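You operate a simulated robot arm through the tools that you are given. There is no shell and no other tool. Be economical: measure what you need, move in short steps, check, and stop when the job is done.

You are at the controls of a simulated two-armed robot. One attempt, no reset.

JOB
Put the dryer can labelled "Y507" from the folding table in the large black bucket. Then take the cap off the water bottle and lay it down on the top of the frame between the capstan wheels. Then take the grey bin with a handle on the top of the air pump and put it away on the front ledge of the feed machine. The order counts.

It is judged by the outcome, as a careful person would: the job done as asked, and still so three seconds after it is handed in. It fails if anything else is knocked over, pushed out of place, dropped, spilled or broken. Lids that push on must go on centred and level and be pressed home; caps that screw on are set level and turned clockwise until they are tight.

ROBOT AND FRAMES
Two 7-joint arms with two-finger parallel grippers on one trunk, on a base that drives. Base frame: it is fixed to the floor where the robot stands at the start and does not move with it; the origin is under the middle of the robot, x ahead of it, y to its left, z up; the surface under the hand at the start is at about z = 0.74. Lengths are in m, angles in degrees, forces in N, time in s.
The left shoulder is at the start at [0.08, 0.131, 0.947], the right one opposite. With the tool pointing down near the work surface each hand reaches from about 0.4 to 0.86 m from the robot's upright axis, wherever it stands, measured 20 degrees to its own side. Places, roughly: front ledge of the feed machine (17x92 cm) [3.4, 10.86, 0.64]; grey bin with a handle [-1.5, 1, 1]; water bottle [3.5, 5, 1.25]. Payload 1.57 kg a hand.
Tool frame (each hand has its own): the origin (TCP) lies between the finger pads and is the grasp point; the fingertips stand 0.03 m ahead of it; z points along the fingers, y is the line along which they close. The gripper opens to 0.11 m. The fingers are 0.024 m wide and 0.012 m thick; the gripper's body (0.048 by 0.112 m) begins 0.078 m behind the TCP.
Orientation is told as [roll, pitch, yaw] about the base's x, y, z axes, in that order, counted from this pose: with the fingers straight down and closing along the base's y, the tool's x points along the base's -x, its y along +y and its z along -z.

CONTROLS
- The arms move only by the tool move_arm. It takes "left_rows", "right_rows" or both (then of equal length, played together; a hand with none holds still); each is a list of rows, each a list of 6 numbers: the shift along the base's x, y, z in units of 20 mm (1.0 is 20 mm), then the turn, a rotation vector about the base's x, y, z in units of 8 degrees (1.0 is 8 degrees). In form: [[dx, dy, dz, wx, wy, wz], ...]. A call has 1 to 12 rows; each row shifts and turns the commanded pose from where the row before left it. "left_gripper" and "right_gripper" are, for a hand that has rows, the closure in counts, from 0 (fully open) to 255 (shut), set as the call begins (left out, the last holds). A call with a number of a shift or a turn outside -1 to 1 is refused whole. Rows are played at 5 a second. More than 0.05 m and 8.6 degrees between two rows, or a gripper value outside its range, and nothing of the call is played. A pose out of reach is approached as far as the arm can. The call stops where the force on the tool passes 40 N (or 10 N more than at its start, if that is more) or the arm is blocked; 0.2 s more then pass. Each finger travels about 0.108 m/s and halts on what it meets, pressing with about 24 N; the grip force reading is that of the motor and also rises with nothing between the fingers. The clock runs only during rows and for 0.2 s after the last one: add rows that do not move to give the fingers time. The reply holds the time, the measured pose of the TCP, the force on the tool along the base axes, the opening and the grip force, in the units named above and with some noise, with the torque about the TCP (base axes, N m) and any sound that the robot's microphone picked up.
- Cameras (640 x 400 px; columns grow to the right, rows downward): "scene" is now at [-0.0547, -0.0375, 1.4317]; the picture's right is [-0.42, -0.91, 0.00], its down [-0.40, 0.19, -0.90] and it looks along [0.81, -0.37, -0.44] (base axes); focal length 278 px, centre (320, 200). "left" rides on the left gripper at [0.07, -0.016, -0.141] in its tool frame; the picture's right is [0.23, 0.97, 0.00], its down [-0.86, 0.20, -0.48] and it looks along [-0.47, 0.11, 0.88] (tool axes); focal length 222 px, centre (320, 200). "right" rides on the right gripper at [0.07, 0.016, -0.141] in its tool frame; the picture's right is [-0.23, 0.97, 0.00], its down [-0.86, -0.20, -0.48] and it looks along [-0.47, -0.11, 0.88] (tool axes); focal length 222 px, centre (320, 200). There is no depth. A picture from a camera that has moved, and an enlarged one, comes with that camera's place and axes in the base frame and with its lens.
- capture(camera): a new picture of that camera. No time passes.
- base_move(legs): drives the robot by 1 to 6 legs, each [ahead, left, turn to the left] in m, m and degrees, along the robot's own axes; the way and the turn of a leg run together, so that a leg with both is an arc; at most 1.5 m and 180 degrees a leg. The arms and the cameras ride along, it lands a little off, and it stops where it bumps. It gives what a move gives.
- pan_tilt(pan, tilt): turns the head with the scene camera to pan (to the left, within 109 degrees either way) and tilt (down, from -29 to 69), counted from straight ahead of the robot. It gives what a move gives.
- enlarge(camera, box): a new picture of the part [left, top, right, bottom] of that camera's present view, enlarged. No time passes.
- finish_job(): hands the job in; it is judged then, once.

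Work in short steps. Places have to be worked out from the pictures, the camera data and where the tool is seen: move nearer, look again, correct. Check each grasp and each placing, and mend what went wrong. You have 165 turns and 138 pictures in all, those below and enlarged ones among them. Open the grippers and draw the arms clear of the work before you hand the job in, unless the task says otherwise; then end with one line.

The tools are called by a JSON object that holds its "method" and its "body". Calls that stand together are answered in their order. move_arm: Moves the arms, as the interface text tells. Its arguments: {"type":"object","properties":{"left_rows":{"type":"array","items":{"type":"array","items":{"type":"number"}}},"left_gripper":{"type":"number"},"right_rows":{"type":"array","items":{"type":"array","items":{"type":"number"}}},"right_gripper":{"type":"number"}},"required":[]} The other tools are called the same way: base_move (legs) drives the base; pan_tilt (pan, tilt) turns the head that bears the scene camera; capture (camera) takes a picture; enlarge (camera, box) takes an enlarged picture of a part of a camera's view; finish_job () hands the job in.

At the start:

```text
time_s: 0.0
left_position: [0.5105, -0.0429, 1.2326]
left_tool_rot: [0.0, 0.0, 0.0]
left_force: [0.0, 0.3, -0.4]
left_wrist_torque: [0.01, 0.03, 0.03]
left_grip_width: 0.1099
left_finger_force: 0.1
right_position: [0.3681, -0.469, 1.2273]
right_tool_rot: [0.0, 0.0, 0.0]
right_force: [0.0, 0.9, 0.3]
right_wrist_torque: [-0.04, 0.0, 0.0]
right_grip_width: 0.1101
right_finger_force: 0.1
robot x, y, heading: [0.001, -0.0012, 0.1]
head pan, tilt: [-24.7, 26.4]
```

scene: 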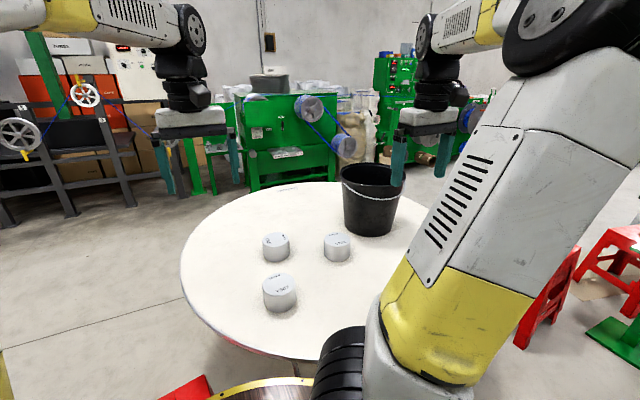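
right: 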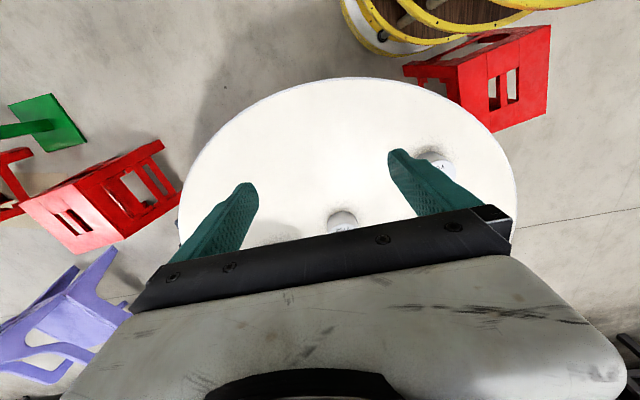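
left: 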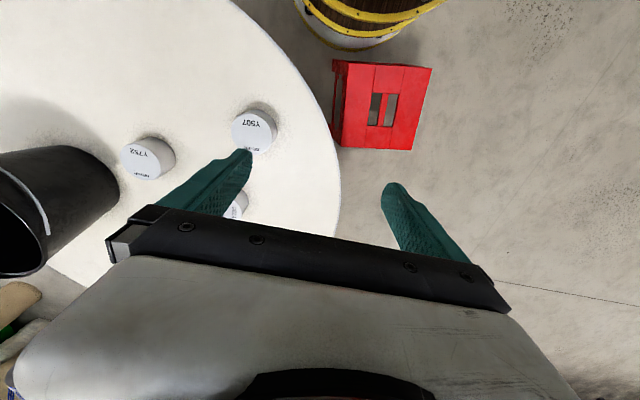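

Y507 seems to be the nearest can at about (0.6, -0.19). I enlarge views to verify the label, size and bucket.

{"method": "enlarge", "body": {"camera": "left", "box": [100, 80, 300, 220]}}

{"method": "enlarge", "body": {"camera": "scene", "box": [240, 140, 440, 320]}}

```text
2.86 times, centred on (200, 150) of left
camera zoom: at [0.4406, -0.0598, 1.3737], right [-0.23, 0.97, 0.0], down [0.86, 0.2, 0.48], along [0.47, 0.11, -0.88], focal length 635 px, centre (663, 343)
```

zoom: 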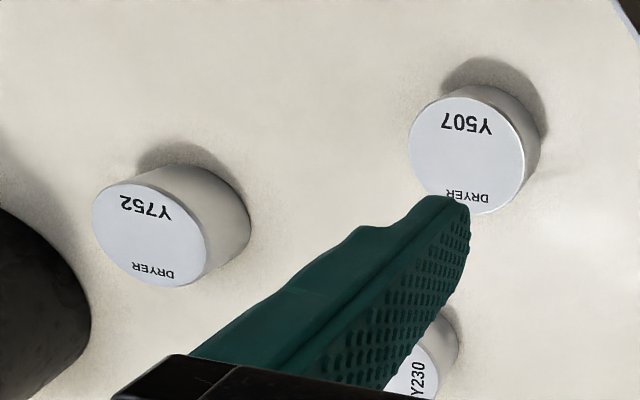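

```text
2.22 times, centred on (340, 230) of scene
camera zoom: at [-0.0547, -0.0375, 1.4317], right [-0.42, -0.91, 0.0], down [-0.4, 0.19, -0.9], along [0.81, -0.37, -0.44], focal length 617 px, centre (276, 133)
```

zoom: 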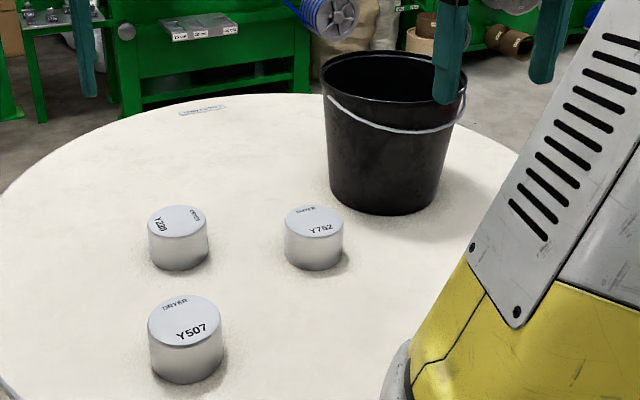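

Y507 confirmed, at about (0.60, -0.195), top z≈0.81, about 10 cm wide. I move the left hand aside and bring the right hand above it.

{"method": "move_arm", "body": {"right_rows": [[0.9, 0.9, -0.5, 0, 0, 0], [0.9, 0.9, -0.5, 0, 0, 0], [0.9, 0.9, -0.5, 0, 0, 0], [0.9, 0.9, -0.5, 0, 0, 0], [0.9, 0.9, -0.5, 0, 0, 0], [0.9, 0.9, -0.5, 0, 0, 0], [0.9, 0.9, -0.5, 0, 0, 0], [0.9, 0.9, -0.5, 0, 0, 0], [0.9, 0.9, -0.5, 0, 0, 0], [0.9, 0.9, -0.5, 0, 0, 0], [0.9, 0.9, -0.5, 0, 0, 0], [0.9, 0.9, -0.5, 0, 0, 0]], "left_rows": [[0, 1, 0, 0, 0, 0], [0, 1, 0, 0, 0, 0], [0, 1, 0, 0, 0, 0], [0, 1, 0, 0, 0, 0], [0, 1, 0, 0, 0, 0], [0, 1, 0, 0, 0, 0], [0, 1, 0, 0, 0, 0], [0, 1, 0, 0, 0, 0], [0, 1, 0, 0, 0, 0], [0, 1, 0, 0, 0, 0], [0, 1, 0, 0, 0, 0], [0, 1, 0, 0, 0, 0]]}}

{"method": "capture", "body": {"camera": "right"}}

{"method": "capture", "body": {"camera": "scene"}}

```text
time_s: 2.6
left_position: [0.5099, 0.1967, 1.2337]
left_tool_rot: [0.1, 0.0, 0.0]
left_force: [-0.6, -0.3, 0.7]
left_wrist_torque: [0.0, -0.02, 0.03]
left_grip_width: 0.1099
left_finger_force: 0.0
right_position: [0.5838, -0.2545, 1.1047]
right_tool_rot: [0.1, 0.1, -0.1]
right_force: [0.3, 0.5, -0.7]
right_wrist_torque: [0.03, -0.04, 0.01]
right_grip_width: 0.1098
right_finger_force: 0.0
robot x, y, heading: [0.0012, 0.0021, -0.0]
head pan, tilt: [-24.7, 26.4]
```

```text
132 pictures are left
camera right: at [0.5126, -0.2368, 1.2481], right [0.23, 0.97, 0.0], down [0.85, -0.2, 0.48], along [0.47, -0.11, -0.88], focal length 222 px, centre (320, 200)
```

right: 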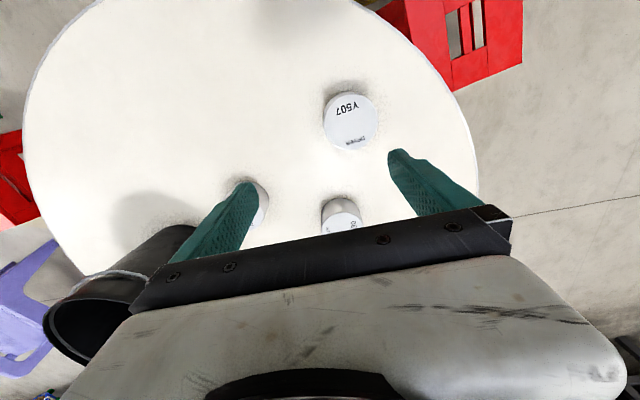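

```text
131 pictures are left
camera scene: at [-0.055, -0.0376, 1.4317], right [-0.42, -0.91, 0.0], down [-0.4, 0.19, -0.9], along [0.81, -0.37, -0.44], focal length 278 px, centre (320, 200)
```

scene: 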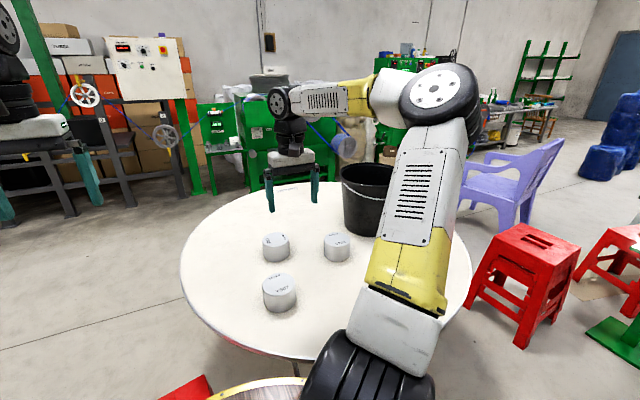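

Right camera gives Y507 at (0.597, -0.196). I align above it and lower to a little above the top.

{"method": "move_arm", "body": {"right_rows": [[0.65, 1, -0.5, 0, 0, 0], [0, 1, -1, 0, 0, 0], [0, 0.95, -1, 0, 0, 0], [0, 0, -1, 0, 0, 0], [0, 0, -1, 0, 0, 0], [0, 0, -1, 0, 0, 0], [0, 0, -1, 0, 0, 0], [0, 0, -1, 0, 0, 0], [0, 0, -1, 0, 0, 0], [0, 0, -1, 0, 0, 0], [0, 0, -1, 0, 0, 0]], "right_gripper": 0}}

{"method": "capture", "body": {"camera": "right"}}

{"method": "enlarge", "body": {"camera": "scene", "box": [200, 190, 360, 310]}}

```text
time_s: 5.0
left_position: [0.5096, 0.196, 1.2345]
left_tool_rot: [0.0, 0.0, 0.0]
left_force: [0.0, -0.5, -0.2]
left_wrist_torque: [0.0, -0.01, -0.01]
left_grip_width: 0.1098
left_finger_force: 0.1
right_position: [0.5977, -0.207, 0.9054]
right_tool_rot: [0.0, -0.1, 0.0]
right_force: [0.0, 0.0, -0.1]
right_wrist_torque: [0.0, 0.0, -0.01]
right_grip_width: 0.11
right_finger_force: 0.1
right hand out of reach, approached as far as the arm can: row 3
robot x, y, heading: [0.0021, -0.0008, 0.1]
head pan, tilt: [-24.7, 26.4]
```

```text
130 pictures are left
camera right: at [0.5263, -0.19, 1.0463], right [0.23, 0.97, 0.0], down [0.86, -0.2, 0.48], along [0.47, -0.11, -0.88], focal length 222 px, centre (320, 200)
```

right: 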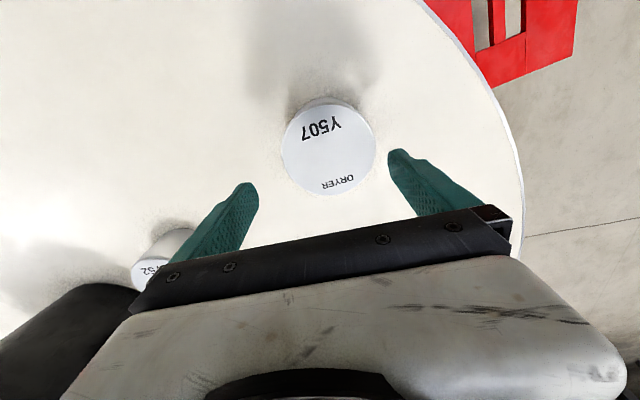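

```text
3.33 times, centred on (280, 250) of scene
camera zoom: at [-0.0548, -0.0374, 1.4317], right [-0.42, -0.91, 0.0], down [-0.4, 0.19, -0.9], along [0.81, -0.37, -0.44], focal length 926 px, centre (453, 33)
```

zoom: 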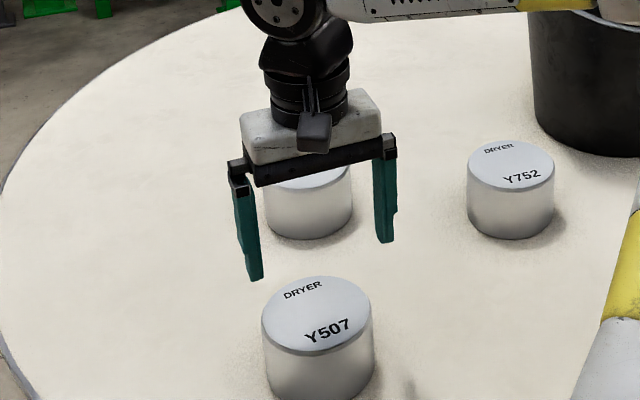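

The can centre is at about (0.594, -0.196). Tight fit, so I correct by +11 mm in y, lower to just above the top, and inspect closely.

{"method": "move_arm", "body": {"right_rows": [[-0.1, 0.55, -0.7, 0, 0, 0], [0, 0, -0.7, 0, 0, 0], [0, 0, -0.6, 0, 0, 0]]}}

{"method": "enlarge", "body": {"camera": "right", "box": [200, 100, 460, 260]}}

{"method": "enlarge", "body": {"camera": "scene", "box": [220, 230, 340, 310]}}

```text
time_s: 5.8
left_position: [0.5095, 0.1969, 1.2332]
left_tool_rot: [0.1, -0.1, 0.0]
left_force: [-0.4, 0.4, 0.0]
left_wrist_torque: [-0.03, -0.01, 0.05]
left_grip_width: 0.11
left_finger_force: 0.1
right_position: [0.5946, -0.196, 0.8653]
right_tool_rot: [0.0, 0.0, 0.0]
right_force: [0.3, 0.0, -0.2]
right_wrist_torque: [0.0, 0.01, -0.01]
right_grip_width: 0.1102
right_finger_force: 0.0
robot x, y, heading: [-0.0011, -0.001, -0.2]
head pan, tilt: [-24.7, 26.4]
```

```text
2.46 times, centred on (330, 180) of right
camera zoom: at [0.5246, -0.1785, 1.007], right [0.23, 0.97, 0.0], down [0.85, -0.2, 0.48], along [0.47, -0.11, -0.88], focal length 547 px, centre (295, 249)
```

zoom: 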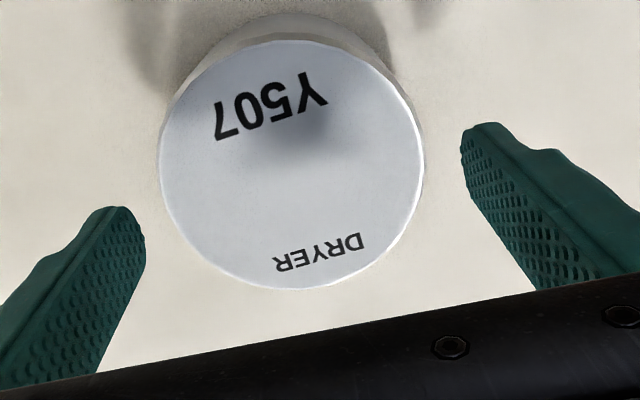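

```text
5.00 times, centred on (280, 270) of scene
camera zoom: at [-0.0547, -0.0374, 1.4317], right [-0.42, -0.91, 0.0], down [-0.4, 0.19, -0.9], along [0.81, -0.37, -0.44], focal length 1389 px, centre (520, -150)
```

zoom: 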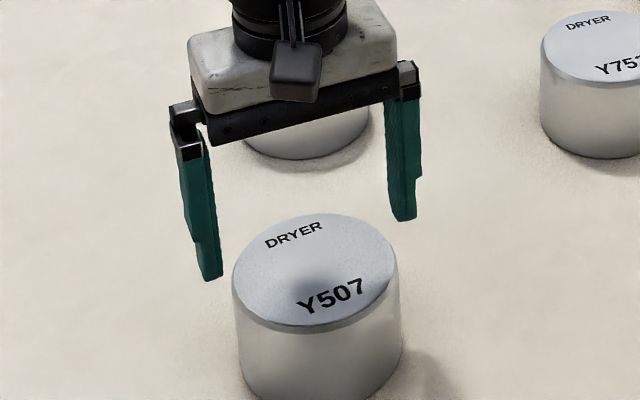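

Centre (0.594–0.597, -0.196) matches the tool at (0.5946, -0.196). Descending straight down around the can.

{"method": "move_arm", "body": {"right_rows": [[0, 0, -0.6, 0, 0, 0], [0, 0, -0.6, 0, 0, 0], [0, 0, -0.6, 0, 0, 0], [0, 0, -0.6, 0, 0, 0], [0, 0, -0.6, 0, 0, 0], [0, 0, -0.6, 0, 0, 0]]}}

{"method": "enlarge", "body": {"camera": "scene", "box": [220, 230, 340, 310]}}

```text
time_s: 7.2
left_position: [0.5108, 0.1975, 1.234]
left_tool_rot: [0.1, -0.1, 0.1]
left_force: [0.1, 0.1, -0.6]
left_wrist_torque: [0.01, -0.01, 0.01]
left_grip_width: 0.1102
left_finger_force: 0.1
right_position: [0.5946, -0.1965, 0.7936]
right_tool_rot: [0.0, 0.0, 0.1]
right_force: [0.7, -0.9, -0.7]
right_wrist_torque: [0.01, -0.02, 0.0]
right_grip_width: 0.11
right_finger_force: 0.1
robot x, y, heading: [0.0014, 0.0056, 0.2]
head pan, tilt: [-24.7, 26.4]
```

```text
5.00 times, centred on (280, 270) of scene
camera zoom: at [-0.0547, -0.0374, 1.4317], right [-0.42, -0.91, 0.0], down [-0.4, 0.19, -0.9], along [0.81, -0.37, -0.44], focal length 1389 px, centre (520, -150)
```

zoom: 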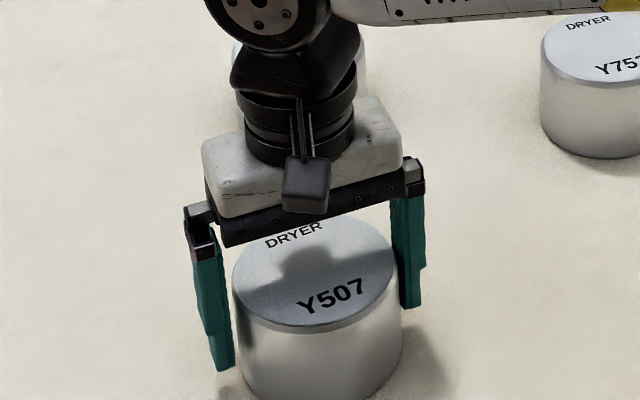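

No contact and fingers straddle the can. Closing.

{"method": "move_arm", "body": {"right_rows": [[0, 0, -0.2, 0, 0, 0], [0, 0, 0, 0, 0, 0], [0, 0, 0, 0, 0, 0], [0, 0, 0, 0, 0, 0]], "right_gripper": 255}}

{"method": "move_arm", "body": {"right_rows": [[0, 0, 0.5, 0, 0, 0], [0, 0, 1, 0, 0, 0], [0, 0, 1, 0, 0, 0]]}}

{"method": "enlarge", "body": {"camera": "scene", "box": [200, 190, 360, 310]}}

```text
time_s: 8.2
left_position: [0.5097, 0.1971, 1.2339]
left_tool_rot: [0.0, 0.0, 0.0]
left_force: [0.0, 0.5, -0.2]
left_wrist_torque: [-0.04, 0.02, -0.02]
left_grip_width: 0.1101
left_finger_force: 0.1
right_position: [0.5959, -0.1955, 0.7891]
right_tool_rot: [0.0, 0.0, 0.1]
right_force: [2.0, -3.0, 23.4]
right_wrist_torque: [-0.14, -0.2, -0.37]
right_grip_width: 0.1017
right_finger_force: 24.3
robot x, y, heading: [0.0015, 0.003, 0.3]
head pan, tilt: [-24.7, 26.4]
```

```text
time_s: 9.0
left_position: [0.5103, 0.1974, 1.2333]
left_tool_rot: [0.0, 0.0, -0.1]
left_force: [1.0, 0.0, -0.2]
left_wrist_torque: [0.0, 0.01, -0.03]
left_grip_width: 0.1098
left_finger_force: 0.2
right_position: [0.5944, -0.1966, 0.8387]
right_tool_rot: [0.0, 0.1, 0.1]
right_force: [0.6, -0.3, -4.0]
right_wrist_torque: [0.03, 0.04, 0.04]
right_grip_width: 0.1017
right_finger_force: 23.8
robot x, y, heading: [-0.0002, 0.0, -0.1]
head pan, tilt: [-24.7, 26.4]
```

```text
3.33 times, centred on (280, 250) of scene
camera zoom: at [-0.0544, -0.0375, 1.4318], right [-0.42, -0.91, 0.0], down [-0.4, 0.19, -0.9], along [0.81, -0.37, -0.44], focal length 926 px, centre (453, 33)
```

zoom: 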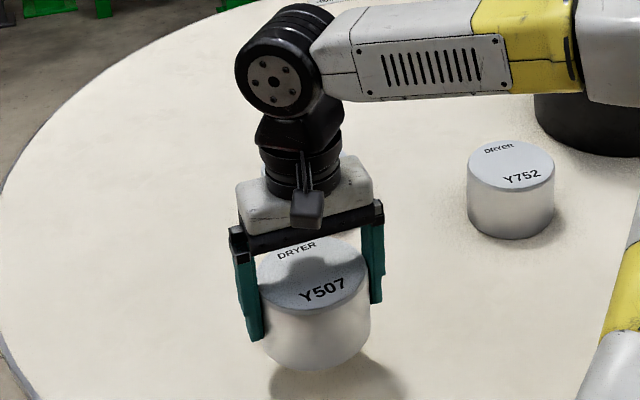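

Held (0.4 kg). Lift high and retract to a carrying pose.

{"method": "move_arm", "body": {"right_rows": [[0, 0, 1, 0, 0, 0], [0, 0, 1, 0, 0, 0], [0, 0, 1, 0, 0, 0], [0, 0, 1, 0, 0, 0], [0, 0, 1, 0, 0, 0], [0, 0, 1, 0, 0, 0], [-0.3, -0.6, 1, 0, 0, 0], [-0.3, -0.6, 1, 0, 0, 0], [-0.3, -0.6, 1, 0, 0, 0], [-0.3, -0.6, 1, 0, 0, 0], [-0.3, -0.6, 1, 0, 0, 0], [-0.3, -0.6, 1, 0, 0, 0]]}}

{"method": "move_arm", "body": {"right_rows": [[-0.3, -0.6, 1, 0, 0, 0], [-0.3, -0.6, 1, 0, 0, 0], [-0.3, -0.6, 1, 0, 0, 0], [-0.3, -0.6, 1, 0, 0, 0], [-0.3, -0.6, 1, 0, 0, 0], [-0.3, -0.6, 1, 0, 0, 0]]}}

{"method": "capture", "body": {"camera": "scene"}}

```text
time_s: 11.6
left_position: [0.5096, 0.1963, 1.2332]
left_tool_rot: [0.0, -0.1, -0.1]
left_force: [-0.6, 0.1, 0.1]
left_wrist_torque: [-0.02, 0.05, -0.01]
left_grip_width: 0.1098
left_finger_force: 0.1
right_position: [0.5602, -0.2676, 1.0786]
right_tool_rot: [0.1, 0.0, -0.1]
right_force: [0.3, 0.1, -3.9]
right_wrist_torque: [0.01, 0.05, -0.02]
right_grip_width: 0.1018
right_finger_force: 24.0
robot x, y, heading: [0.0008, -0.0007, 0.0]
head pan, tilt: [-24.7, 26.4]
```

```text
time_s: 13.0
left_position: [0.5097, 0.1966, 1.2328]
left_tool_rot: [0.0, -0.1, 0.0]
left_force: [-0.3, -0.4, 0.2]
left_wrist_torque: [-0.01, 0.01, 0.03]
left_grip_width: 0.11
left_finger_force: 0.0
right_position: [0.5232, -0.3405, 1.199]
right_tool_rot: [0.0, -0.1, 0.0]
right_force: [0.1, 0.1, -4.2]
right_wrist_torque: [-0.01, 0.03, 0.0]
right_grip_width: 0.1016
right_finger_force: 23.9
robot x, y, heading: [-0.0022, 0.0044, -0.1]
head pan, tilt: [-24.7, 26.4]
```

```text
124 pictures are left
camera scene: at [-0.0544, -0.0376, 1.4318], right [-0.42, -0.91, 0.0], down [-0.4, 0.19, -0.9], along [0.81, -0.37, -0.44], focal length 278 px, centre (320, 200)
```

scene: 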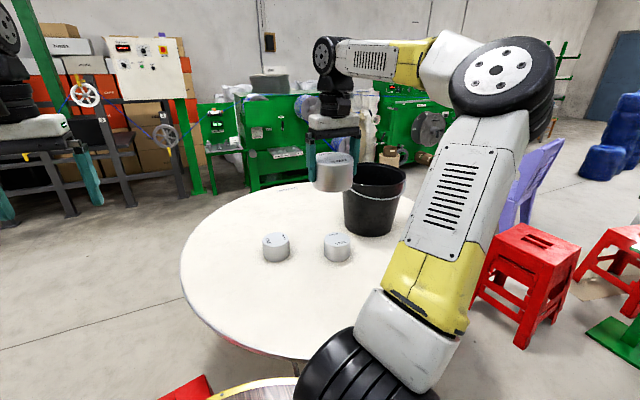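

I look to the right to check the driving route beside the table.

{"method": "pan_tilt", "body": {"pan": -80, "tilt": 45}}

{"method": "capture", "body": {"camera": "scene"}}

```text
time_s: 14.2
left_position: [0.5105, 0.1957, 1.2329]
left_tool_rot: [0.0, 0.0, 0.0]
left_force: [0.4, 0.3, -0.6]
left_wrist_torque: [-0.04, 0.0, 0.0]
left_grip_width: 0.1097
left_finger_force: 0.0
right_position: [0.5245, -0.3404, 1.1991]
right_tool_rot: [0.0, 0.0, 0.0]
right_force: [0.3, -0.4, -4.5]
right_wrist_torque: [-0.02, 0.05, -0.01]
right_grip_width: 0.1019
right_finger_force: 24.0
robot x, y, heading: [-0.0022, 0.0013, 0.0]
head pan, tilt: [-80.0, 45.0]
```

```text
123 pictures are left
camera scene: at [-0.1238, -0.0793, 1.4034], right [-0.98, -0.17, 0.0], down [-0.12, 0.7, -0.71], along [0.12, -0.7, -0.71], focal length 278 px, centre (320, 200)
```

scene: 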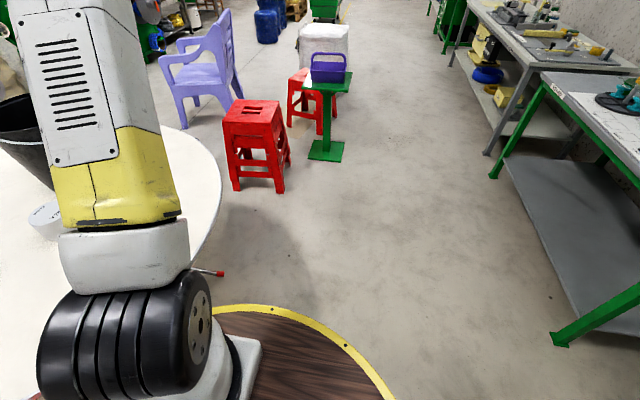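

The base appears to be a broad drum (~0.4 m radius), so table clearance matters. I look down between base and table.

{"method": "pan_tilt", "body": {"pan": -15, "tilt": 69}}

{"method": "capture", "body": {"camera": "scene"}}

{"method": "capture", "body": {"camera": "left"}}

```text
time_s: 15.6
left_position: [0.5097, 0.1959, 1.2339]
left_tool_rot: [0.0, 0.0, 0.0]
left_force: [-0.7, -0.7, -0.5]
left_wrist_torque: [0.03, 0.03, 0.0]
left_grip_width: 0.1101
left_finger_force: 0.1
right_position: [0.5223, -0.34, 1.1988]
right_tool_rot: [0.0, 0.0, 0.0]
right_force: [0.0, 0.1, -3.3]
right_wrist_torque: [0.01, 0.0, -0.01]
right_grip_width: 0.1017
right_finger_force: 24.0
robot x, y, heading: [0.0002, 0.0017, -0.1]
head pan, tilt: [-15.0, 68.8]
```

```text
122 pictures are left
camera scene: at [-0.0839, -0.0137, 1.3746], right [-0.26, -0.97, 0.0], down [-0.9, 0.24, -0.36], along [0.35, -0.09, -0.93], focal length 278 px, centre (320, 200)
```

scene: 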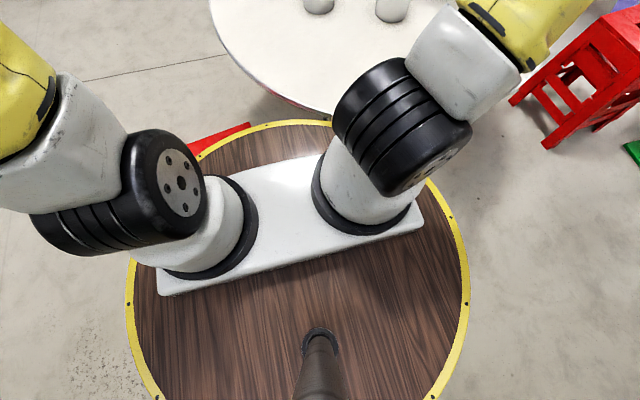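

```text
121 pictures are left
camera left: at [0.4407, 0.1801, 1.3742], right [-0.23, 0.97, 0.0], down [0.86, 0.2, 0.48], along [0.47, 0.11, -0.88], focal length 222 px, centre (320, 200)
```

left: 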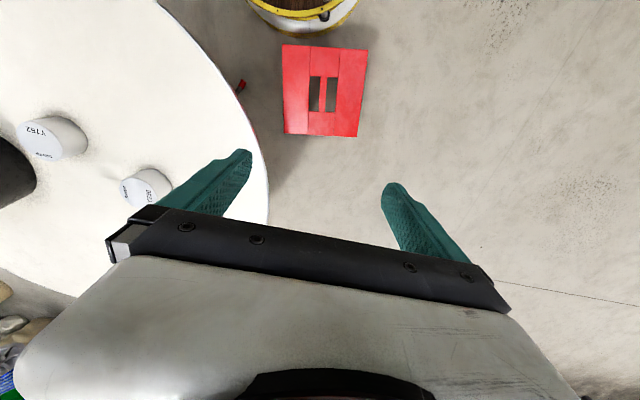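

Base radius ≈0.37; table edge is only ~5 cm away. Route: back 8 cm, right 1.12 m, forward 0.18 m, then turn 46° — that keeps clear of the stool at (0.4, -1.47) and the table.

{"method": "base_move", "body": {"legs": [[-0.08, 0, 0], [0, -1.12, 0], [0.16, 0, 0], [0, 0, 46]]}}

{"method": "pan_tilt", "body": {"pan": -15, "tilt": 40}}

{"method": "capture", "body": {"camera": "scene"}}

{"method": "capture", "body": {"camera": "right"}}

```text
time_s: 25.1
left_position: [0.2948, -0.6035, 1.2336]
left_tool_rot: [0.0, 0.0, 46.4]
left_force: [0.3, 0.1, 0.1]
left_wrist_torque: [-0.01, -0.01, 0.0]
left_grip_width: 0.1098
left_finger_force: 0.0
right_position: [0.6937, -0.9646, 1.1989]
right_tool_rot: [0.0, 0.0, 46.3]
right_force: [-0.3, -0.2, -4.4]
right_wrist_torque: [0.0, 0.0, -0.01]
right_grip_width: 0.1015
right_finger_force: 23.7
robot x, y, heading: [0.0831, -1.1103, 46.5]
head pan, tilt: [-15.0, 68.8]
```

```text
time_s: 26.0
left_position: [0.2945, -0.6026, 1.234]
left_tool_rot: [0.0, 0.0, 46.3]
left_force: [0.2, 0.0, -0.2]
left_wrist_torque: [-0.03, 0.01, 0.01]
left_grip_width: 0.1101
left_finger_force: 0.0
right_position: [0.6924, -0.9652, 1.2004]
right_tool_rot: [0.0, 0.0, 46.3]
right_force: [-0.2, -0.5, -3.8]
right_wrist_torque: [-0.03, 0.01, 0.0]
right_grip_width: 0.1016
right_finger_force: 24.1
robot x, y, heading: [0.0852, -1.1088, 46.2]
head pan, tilt: [-15.0, 40.0]
```

```text
120 pictures are left
camera scene: at [0.0631, -1.1645, 1.4106], right [0.52, -0.85, 0.0], down [-0.55, -0.33, -0.77], along [0.65, 0.4, -0.64], focal length 278 px, centre (320, 200)
```

scene: 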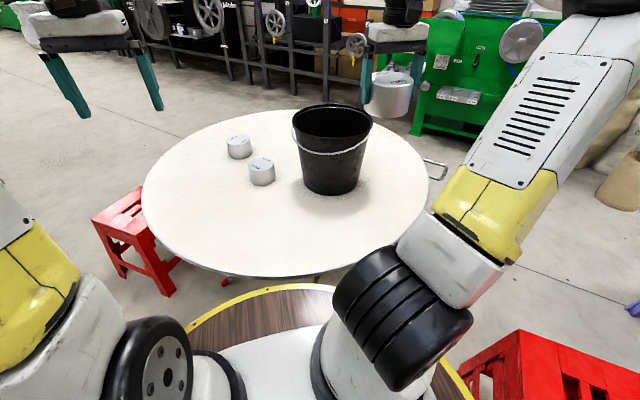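

```text
119 pictures are left
camera right: at [0.6321, -1.0031, 1.3409], right [-0.55, 0.84, 0.0], down [0.73, 0.48, 0.48], along [0.4, 0.26, -0.88], focal length 222 px, centre (320, 200)
```

right: 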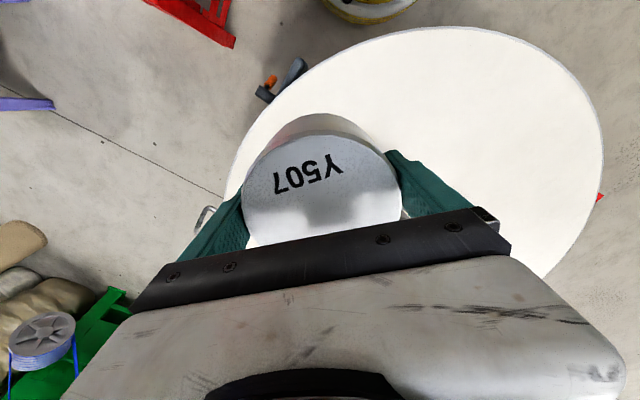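

Triangulating gives the bucket rim centre at (0.879, -0.719, ~1.0). I move the can over the bucket at present height.

{"method": "move_arm", "body": {"right_rows": [[0.66, 0.97, 0, 0, 0, 0], [0.66, 0.97, 0, 0, 0, 0], [0.66, 0.97, 0, 0, 0, 0], [0.66, 0.97, 0, 0, 0, 0], [0.66, 0.97, 0, 0, 0, 0], [0.66, 0.97, 0, 0, 0, 0], [0.66, 0.97, 0, 0, 0, 0], [0.66, 0.97, 0, 0, 0, 0], [0.66, 0.97, 0, 0, 0, 0], [0.66, 0.97, 0, 0, 0, 0], [0.66, 0.97, 0, 0, 0, 0], [0.66, 0.97, 0, 0, 0, 0]]}}

{"method": "capture", "body": {"camera": "scene"}}

{"method": "capture", "body": {"camera": "right"}}

```text
time_s: 28.6
left_position: [0.2952, -0.6051, 1.2328]
left_tool_rot: [0.1, -0.1, 46.3]
left_force: [0.2, 0.8, -0.4]
left_wrist_torque: [0.02, -0.03, 0.0]
left_grip_width: 0.1105
left_finger_force: 0.0
right_position: [0.768, -0.8852, 1.1643]
right_tool_rot: [0.1, 0.0, 46.3]
right_force: [-0.2, -0.2, -3.6]
right_wrist_torque: [-0.05, 0.01, 0.02]
right_grip_width: 0.1014
right_finger_force: 24.1
right hand out of reach, approached as far as the arm can: row 5, 6, 7, 8, 9, 10, 11, 12
robot x, y, heading: [0.0848, -1.109, 46.5]
head pan, tilt: [-15.0, 40.0]
```

```text
118 pictures are left
camera scene: at [0.0632, -1.1645, 1.4107], right [0.52, -0.85, 0.0], down [-0.55, -0.33, -0.77], along [0.65, 0.4, -0.64], focal length 278 px, centre (320, 200)
```

scene: 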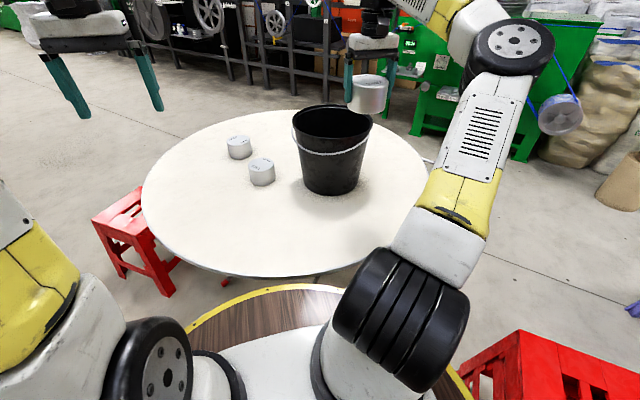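

```text
117 pictures are left
camera right: at [0.7074, -0.9232, 1.3053], right [-0.55, 0.84, 0.0], down [0.73, 0.48, 0.48], along [0.4, 0.26, -0.88], focal length 222 px, centre (320, 200)
```

right: 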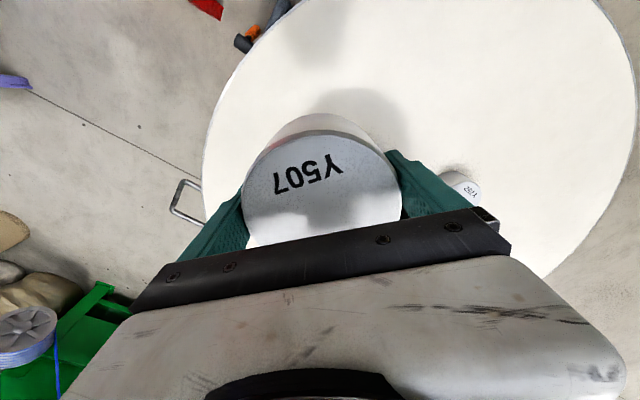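

At vertical the arm can't reach at this height. I shift the base slightly closer, still clear of the table, then yaw and tilt the tool outward by 30° to gain reach.

{"method": "base_move", "body": {"legs": [[0.02, -0.045, 0]]}}

{"method": "move_arm", "body": {"right_rows": [[0, 0, 0, 0, 0, -0.75], [0, 0, 0, 0, 0, -0.75], [0, 0, 0, 0, 0, -0.75], [0, 0, 0, 0.3, -0.55, 0], [0, 0, 0, 0.3, -0.55, 0], [0, 0, 0, 0.3, -0.55, 0], [0, 0, 0, 0.3, -0.55, 0], [0, 0, 0, 0.3, -0.55, 0], [0, 0, 0, 0.3, -0.55, 0]]}}

{"method": "capture", "body": {"camera": "scene"}}

```text
time_s: 29.5
left_position: [0.3411, -0.62, 1.233]
left_tool_rot: [0.0, 0.0, 46.3]
left_force: [-0.7, 0.4, -0.1]
left_wrist_torque: [0.0, -0.04, -0.02]
left_grip_width: 0.11
left_finger_force: 0.1
right_position: [0.8141, -0.9012, 1.1637]
right_tool_rot: [0.0, 0.0, 46.3]
right_force: [-1.2, 0.2, -3.8]
right_wrist_torque: [-0.05, 0.04, 0.05]
right_grip_width: 0.1018
right_finger_force: 23.8
robot x, y, heading: [0.1304, -1.1277, 46.4]
head pan, tilt: [-15.0, 40.0]
```

```text
time_s: 31.5
left_position: [0.3422, -0.6206, 1.2329]
left_tool_rot: [-0.1, 0.1, 46.3]
left_force: [0.2, 0.7, 0.6]
left_wrist_torque: [-0.01, 0.03, -0.01]
left_grip_width: 0.1101
left_finger_force: 0.0
right_position: [0.8151, -0.9018, 1.1636]
right_tool_rot: [0.2, -30.1, 28.3]
right_force: [0.4, 0.3, -4.7]
right_wrist_torque: [-0.03, 0.05, -0.02]
right_grip_width: 0.1018
right_finger_force: 24.6
robot x, y, heading: [0.1365, -1.1244, 46.0]
head pan, tilt: [-15.0, 40.0]
```

```text
116 pictures are left
camera scene: at [0.1098, -1.181, 1.4107], right [0.52, -0.85, 0.0], down [-0.55, -0.33, -0.77], along [0.65, 0.4, -0.64], focal length 278 px, centre (320, 200)
```

scene: 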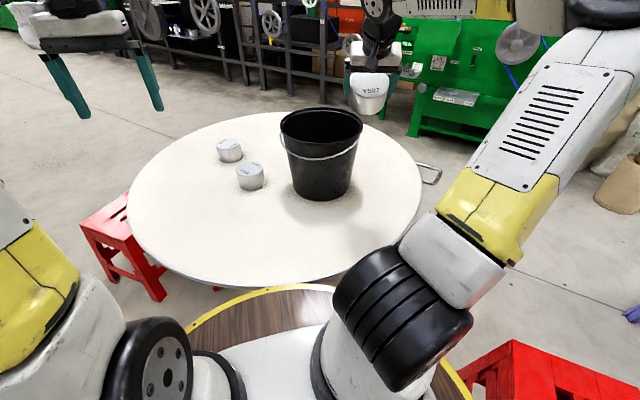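

Tilt reached. Now move over the bucket mouth at about (0.86, -0.73).

{"method": "move_arm", "body": {"right_rows": [[0.25, 0.95, -0.2, 0, 0, 0], [0.25, 0.95, -0.2, 0, 0, 0], [0.25, 0.95, -0.2, 0, 0, 0], [0.25, 0.95, -0.2, 0, 0, 0], [0.25, 0.95, -0.2, 0, 0, 0], [0.25, 0.95, -0.2, 0, 0, 0], [0.25, 0.95, -0.2, 0, 0, 0], [0.25, 0.95, -0.2, 0, 0, 0], [0.25, 0.95, -0.2, 0, 0, 0]]}}

{"method": "enlarge", "body": {"camera": "scene", "box": [240, 20, 440, 220]}}

{"method": "capture", "body": {"camera": "right"}}

```text
time_s: 33.5
left_position: [0.3419, -0.6206, 1.2327]
left_tool_rot: [0.0, 0.0, 46.3]
left_force: [0.2, -0.6, -1.0]
left_wrist_torque: [-0.04, -0.02, 0.01]
left_grip_width: 0.1097
left_finger_force: 0.0
right_position: [0.8423, -0.7975, 1.142]
right_tool_rot: [0.2, -30.1, 28.2]
right_force: [-0.1, 0.6, -4.4]
right_wrist_torque: [0.0, 0.07, 0.02]
right_grip_width: 0.1015
right_finger_force: 24.2
right hand out of reach, approached as far as the arm can: row 6, 7, 8, 9
robot x, y, heading: [0.1331, -1.1257, 46.5]
head pan, tilt: [-15.0, 40.0]
```

```text
2.00 times, centred on (340, 120) of scene
camera zoom: at [0.1096, -1.181, 1.4107], right [0.52, -0.85, 0.0], down [-0.55, -0.33, -0.77], along [0.65, 0.4, -0.64], focal length 556 px, centre (280, 360)
```

zoom: 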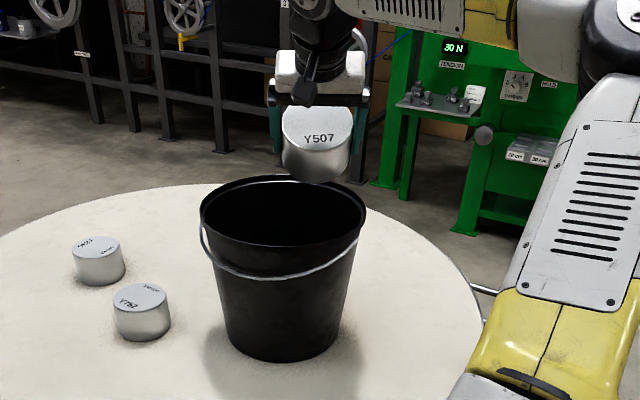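

```text
114 pictures are left
camera right: at [0.7185, -0.8441, 1.2294], right [-0.29, 0.95, 0.12], down [0.54, 0.06, 0.84], along [0.79, 0.31, -0.53], focal length 222 px, centre (320, 200)
```

right: 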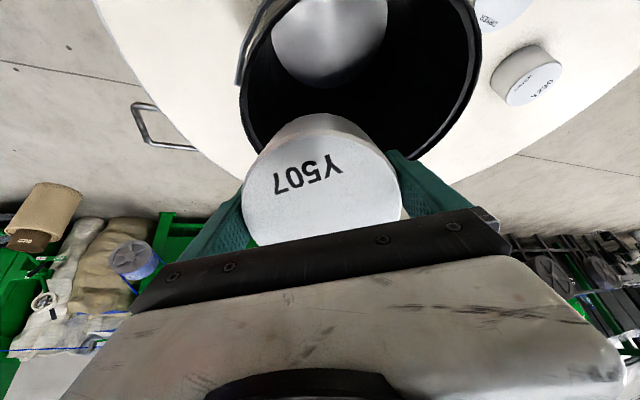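

Something light-grey is visible inside the bucket; I zoom in on it.

{"method": "enlarge", "body": {"camera": "right", "box": [220, 0, 500, 180]}}

```text
2.22 times, centred on (360, 90) of right
camera zoom: at [0.7185, -0.8441, 1.2294], right [-0.29, 0.95, 0.12], down [0.54, 0.06, 0.84], along [0.79, 0.31, -0.53], focal length 494 px, centre (231, 444)
```

zoom: 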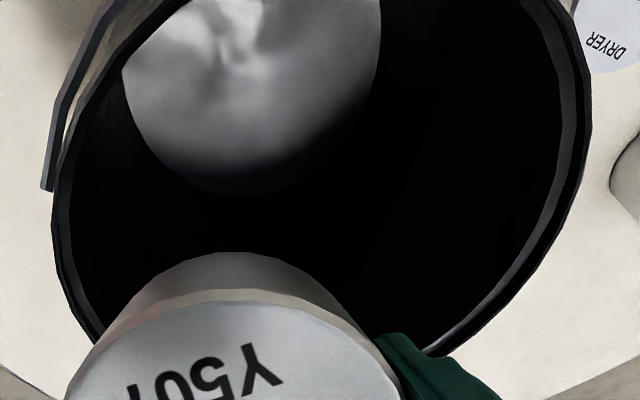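

It's the lit bottom of the empty bucket, centred about (0.86, -0.722). I lower a little (still above the rim) and advance further in.

{"method": "move_arm", "body": {"right_rows": [[0, 0, -0.9, 0, 0, 0], [0, 0, -0.9, 0, 0, 0], [0.15, 0.6, 0, 0, 0, 0], [0.15, 0.6, 0, 0, 0, 0], [0.15, 0.6, 0, 0, 0, 0], [0.15, 0.6, 0, 0, 0, 0], [0.15, 0.6, 0, 0, 0, 0]]}}

{"method": "enlarge", "body": {"camera": "scene", "box": [240, 20, 440, 220]}}

{"method": "capture", "body": {"camera": "right"}}

```text
time_s: 35.1
left_position: [0.3411, -0.6198, 1.234]
left_tool_rot: [0.0, 0.0, 46.2]
left_force: [-0.5, 0.4, 0.4]
left_wrist_torque: [0.03, 0.03, -0.03]
left_grip_width: 0.1101
left_finger_force: 0.0
right_position: [0.8454, -0.7849, 1.1041]
right_tool_rot: [0.3, -30.2, 28.2]
right_force: [0.4, 0.0, -2.8]
right_wrist_torque: [0.01, 0.07, 0.0]
right_grip_width: 0.1016
right_finger_force: 24.1
right hand out of reach, approached as far as the arm can: row 4, 5, 6, 7
robot x, y, heading: [0.1348, -1.1233, 46.3]
head pan, tilt: [-15.0, 40.0]
```

```text
2.00 times, centred on (340, 120) of scene
camera zoom: at [0.1096, -1.181, 1.4107], right [0.52, -0.85, 0.0], down [-0.55, -0.33, -0.77], along [0.65, 0.4, -0.64], focal length 556 px, centre (280, 360)
```

zoom: 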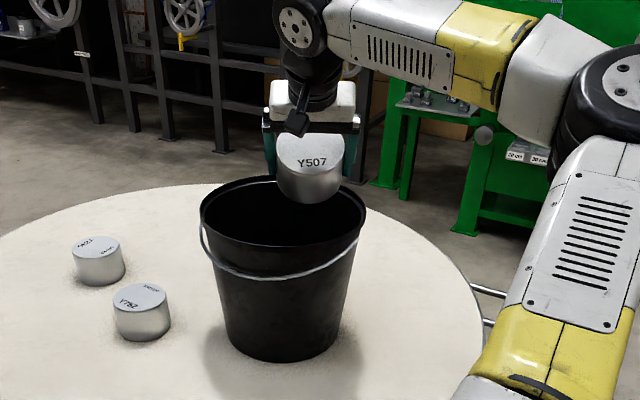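

```text
111 pictures are left
camera right: at [0.7213, -0.8334, 1.1925], right [-0.29, 0.95, 0.12], down [0.54, 0.06, 0.84], along [0.79, 0.31, -0.53], focal length 222 px, centre (320, 200)
```

right: 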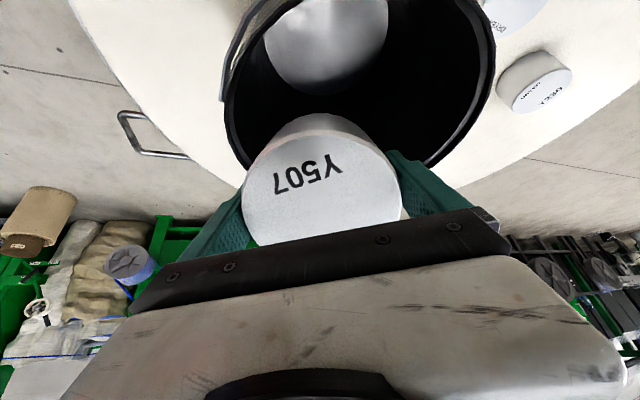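

The can is laterally right of the bucket centre by ~4.5 cm; a small base turn of +4° swings it across while staying above the rim.

{"method": "base_move", "body": {"legs": [[0, 0, 4]]}}

{"method": "move_arm", "body": {"right_rows": [[0, 0, 0, -0.3, 0.55, 0], [0, 0, 0, -0.3, 0.55, 0], [0, 0, 0, -0.3, 0.55, 0], [0.3, 0.15, 0, 0, 0, 0], [0.3, 0.15, 0, 0, 0, 0], [0.3, 0.15, 0, 0, 0, 0]]}}

{"method": "enlarge", "body": {"camera": "scene", "box": [240, 20, 440, 220]}}

{"method": "capture", "body": {"camera": "right"}}

```text
time_s: 36.0
left_position: [0.3048, -0.6058, 1.2344]
left_tool_rot: [-0.1, 0.0, 50.4]
left_force: [-0.8, -0.7, -0.3]
left_wrist_torque: [0.04, -0.01, 0.02]
left_grip_width: 0.11
left_finger_force: 0.0
right_position: [0.8193, -0.7358, 1.1053]
right_tool_rot: [0.3, -30.2, 32.3]
right_force: [1.1, 0.6, -4.1]
right_wrist_torque: [-0.02, 0.03, 0.0]
right_grip_width: 0.1014
right_finger_force: 23.8
robot x, y, heading: [0.1307, -1.1268, 50.3]
head pan, tilt: [-15.0, 40.0]
```

```text
time_s: 37.4
left_position: [0.3056, -0.6057, 1.2325]
left_tool_rot: [0.0, 0.0, 50.4]
left_force: [-0.2, 0.2, -0.7]
left_wrist_torque: [0.0, -0.02, 0.01]
left_grip_width: 0.11
left_finger_force: 0.2
right_position: [0.8581, -0.7938, 1.1224]
right_tool_rot: [1.2, -17.8, 31.9]
right_force: [0.0, 0.2, -4.8]
right_wrist_torque: [-0.04, 0.04, 0.04]
right_grip_width: 0.1015
right_finger_force: 24.3
right hand out of reach, approached as far as the arm can: row 1, 2, 3, 4, 5, 6
robot x, y, heading: [0.1297, -1.1262, 50.5]
head pan, tilt: [-15.0, 40.0]
```

```text
2.00 times, centred on (340, 120) of scene
camera zoom: at [0.1137, -1.1826, 1.4107], right [0.58, -0.82, 0.0], down [-0.52, -0.37, -0.77], along [0.62, 0.44, -0.64], focal length 556 px, centre (280, 360)
```

zoom: 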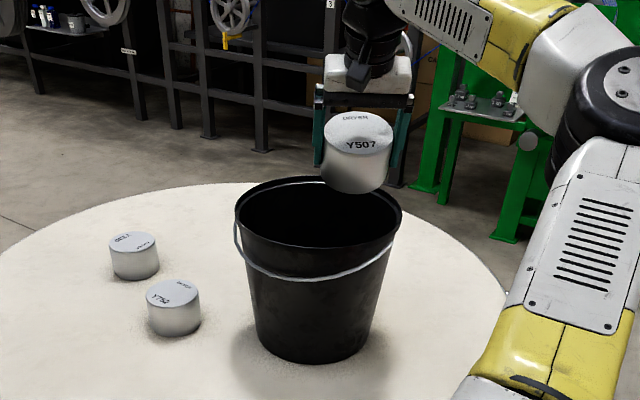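

```text
109 pictures are left
camera right: at [0.7578, -0.8389, 1.2371], right [-0.34, 0.94, 0.09], down [0.68, 0.18, 0.71], along [0.65, 0.3, -0.7], focal length 222 px, centre (320, 200)
```

right: 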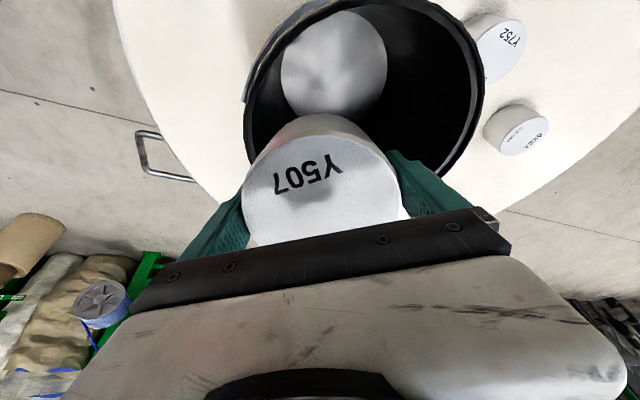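

The arm reaches farther toward its own right side. I turn the base another 4.5° to bring the can over the bucket again and then lower without changing orientation.

{"method": "base_move", "body": {"legs": [[0, 0, 4.5]]}}

{"method": "enlarge", "body": {"camera": "scene", "box": [240, 20, 440, 220]}}

{"method": "capture", "body": {"camera": "right"}}

```text
time_s: 38.2
left_position: [0.263, -0.5942, 1.2327]
left_tool_rot: [0.0, 0.1, 54.9]
left_force: [0.0, 0.8, 0.1]
left_wrist_torque: [-0.02, 0.0, 0.02]
left_grip_width: 0.1098
left_finger_force: 0.0
right_position: [0.8298, -0.7364, 1.1223]
right_tool_rot: [1.3, -17.7, 36.5]
right_force: [0.4, 0.7, -4.8]
right_wrist_torque: [-0.02, 0.05, -0.02]
right_grip_width: 0.1015
right_finger_force: 23.9
robot x, y, heading: [0.1326, -1.1246, 54.8]
head pan, tilt: [-15.0, 40.0]
```

```text
2.00 times, centred on (340, 120) of scene
camera zoom: at [0.1185, -1.184, 1.4107], right [0.64, -0.77, 0.0], down [-0.49, -0.41, -0.77], along [0.59, 0.49, -0.64], focal length 556 px, centre (280, 360)
```

zoom: 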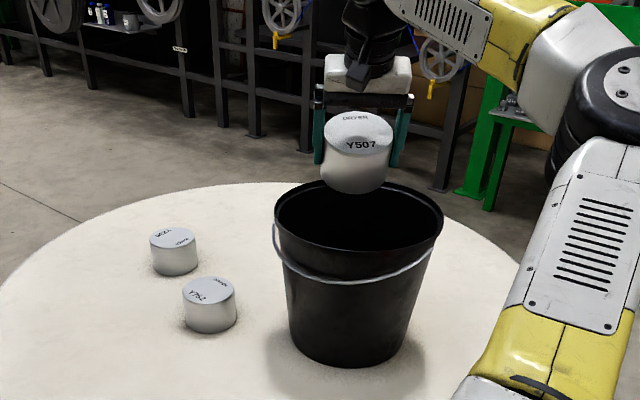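

```text
107 pictures are left
camera right: at [0.733, -0.7895, 1.2371], right [-0.41, 0.91, 0.09], down [0.66, 0.23, 0.71], along [0.63, 0.35, -0.7], focal length 222 px, centre (320, 200)
```

right: 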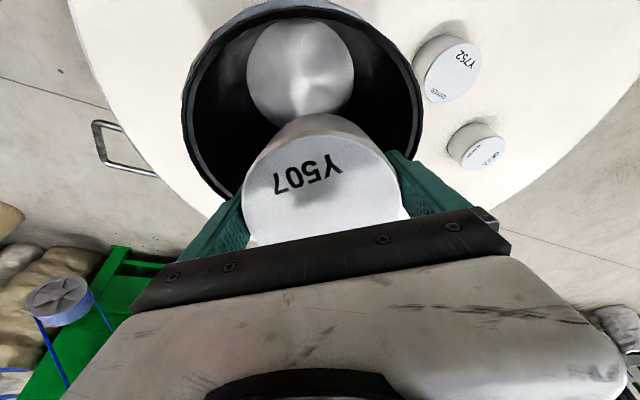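

The can hangs over the mouth, ~4 cm short of centre radially. I lower it partway and push outward as reach grows.

{"method": "move_arm", "body": {"right_rows": [[0, 0, -1, 0, 0, 0], [0, 0, -1, 0, 0, 0], [0, 0, -1, 0, 0, 0], [0.4, 0.2, -0.5, 0, 0, 0], [0.4, 0.2, -0.5, 0, 0, 0], [0.4, 0.2, -0.5, 0, 0, 0]]}}

{"method": "enlarge", "body": {"camera": "scene", "box": [240, 20, 440, 220]}}

{"method": "capture", "body": {"camera": "right"}}

```text
time_s: 39.6
left_position: [0.2644, -0.5931, 1.2332]
left_tool_rot: [0.0, 0.0, 54.9]
left_force: [-0.6, -0.2, 0.2]
left_wrist_torque: [0.02, -0.04, 0.02]
left_grip_width: 0.1099
left_finger_force: 0.0
right_position: [0.8537, -0.7248, 1.0335]
right_tool_rot: [1.2, -17.7, 36.5]
right_force: [-0.1, 0.0, -4.0]
right_wrist_torque: [-0.03, 0.04, 0.0]
right_grip_width: 0.1014
right_finger_force: 23.9
robot x, y, heading: [0.1338, -1.126, 55.0]
head pan, tilt: [-15.0, 40.0]
```

```text
2.00 times, centred on (340, 120) of scene
camera zoom: at [0.1182, -1.1841, 1.4107], right [0.64, -0.77, 0.0], down [-0.49, -0.41, -0.77], along [0.59, 0.49, -0.64], focal length 556 px, centre (280, 360)
```

zoom: 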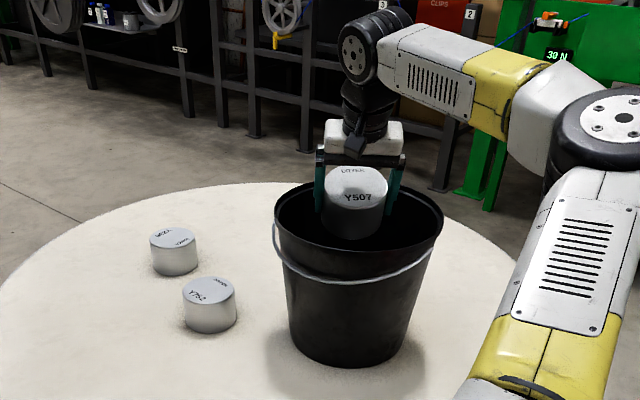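

```text
105 pictures are left
camera right: at [0.757, -0.7779, 1.1473], right [-0.41, 0.91, 0.09], down [0.66, 0.23, 0.71], along [0.63, 0.35, -0.7], focal length 222 px, centre (320, 200)
```

right: 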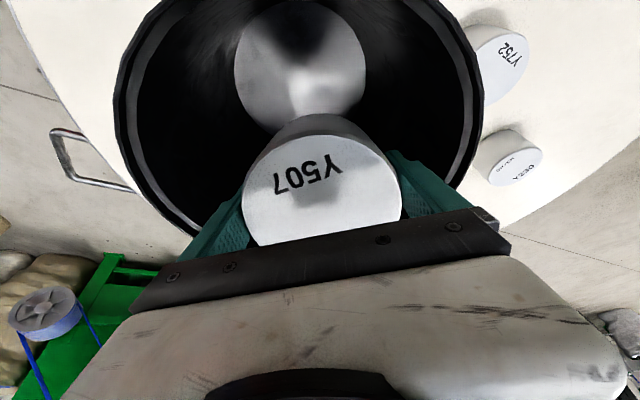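

Well inside the mouth now. Lower further while straightening to vertical.

{"method": "move_arm", "body": {"right_rows": [[0.1, 0.05, -0.8, -0.26, 0.35, 0], [0.1, 0.05, -0.8, -0.26, 0.35, 0], [0.1, 0.05, -0.8, -0.26, 0.35, 0], [0.1, 0.05, -0.8, -0.26, 0.35, 0], [0.1, 0.05, -0.8, -0.26, 0.35, 0]]}}

{"method": "enlarge", "body": {"camera": "scene", "box": [240, 20, 440, 220]}}

{"method": "capture", "body": {"camera": "right"}}

```text
time_s: 40.8
left_position: [0.2636, -0.5937, 1.2344]
left_tool_rot: [0.0, 0.1, 55.0]
left_force: [-0.7, -0.4, -0.7]
left_wrist_torque: [-0.04, 0.0, 0.02]
left_grip_width: 0.1098
left_finger_force: 0.1
right_position: [0.8572, -0.7863, 0.9471]
right_tool_rot: [1.1, -0.2, 36.5]
right_force: [-0.2, 0.2, -4.5]
right_wrist_torque: [-0.06, 0.02, 0.02]
right_grip_width: 0.1014
right_finger_force: 23.8
right hand out of reach, approached as far as the arm can: row 1, 2, 3, 4, 5
robot x, y, heading: [0.1336, -1.1256, 54.9]
head pan, tilt: [-15.0, 40.0]
```

```text
2.00 times, centred on (340, 120) of scene
camera zoom: at [0.1183, -1.1838, 1.4107], right [0.64, -0.77, 0.0], down [-0.49, -0.41, -0.77], along [0.59, 0.49, -0.64], focal length 556 px, centre (280, 360)
```

zoom: 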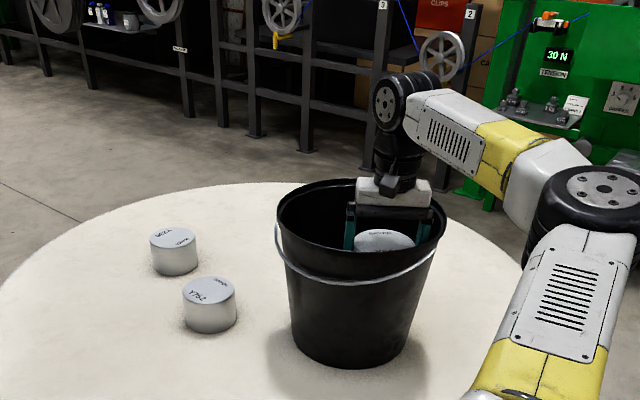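

```text
103 pictures are left
camera right: at [0.7925, -0.8175, 1.0884], right [-0.4, 0.92, 0.02], down [0.81, 0.34, 0.48], along [0.43, 0.21, -0.88], focal length 222 px, centre (320, 200)
```

right: 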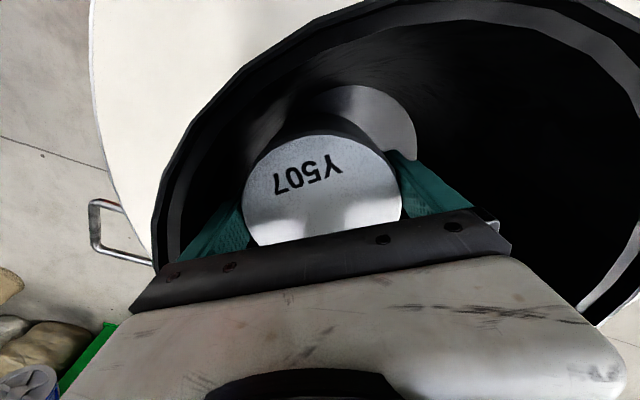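

Straightening pulled it toward the right wall and nudged the bucket slightly. I re-tilt a bit and shift back toward the bucket centre.

{"method": "move_arm", "body": {"right_rows": [[0, 0, 0, 0.3, -0.4, 0], [-0.1, 0.5, 0, 0.3, -0.4, 0], [-0.1, 0.5, 0, 0.3, -0.4, 0], [0, 0.5, 0, 0, 0, 0], [0, 0.5, 0, 0, 0, 0], [0, 0.5, 0, 0, 0, 0]]}}

{"method": "enlarge", "body": {"camera": "scene", "box": [240, 20, 440, 220]}}

```text
time_s: 42.2
left_position: [0.2638, -0.5953, 1.2334]
left_tool_rot: [0.0, 0.0, 54.9]
left_force: [-0.4, -0.5, -0.4]
left_wrist_torque: [0.02, 0.02, -0.02]
left_grip_width: 0.1096
left_finger_force: 0.1
right_position: [0.8545, -0.7371, 0.9477]
right_tool_rot: [1.2, -12.3, 36.5]
right_force: [-0.3, 0.0, -4.8]
right_wrist_torque: [-0.03, 0.05, 0.0]
right_grip_width: 0.1015
right_finger_force: 24.1
robot x, y, heading: [0.1313, -1.126, 55.1]
head pan, tilt: [-15.0, 40.0]
```

```text
2.00 times, centred on (340, 120) of scene
camera zoom: at [0.1185, -1.1841, 1.4107], right [0.64, -0.77, 0.0], down [-0.49, -0.41, -0.77], along [0.59, 0.49, -0.64], focal length 556 px, centre (280, 360)
```

zoom: 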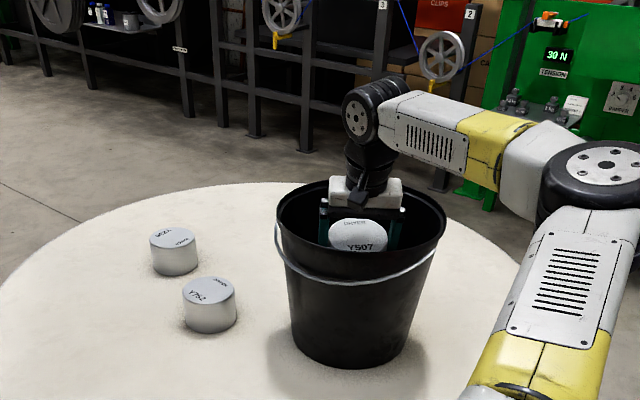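

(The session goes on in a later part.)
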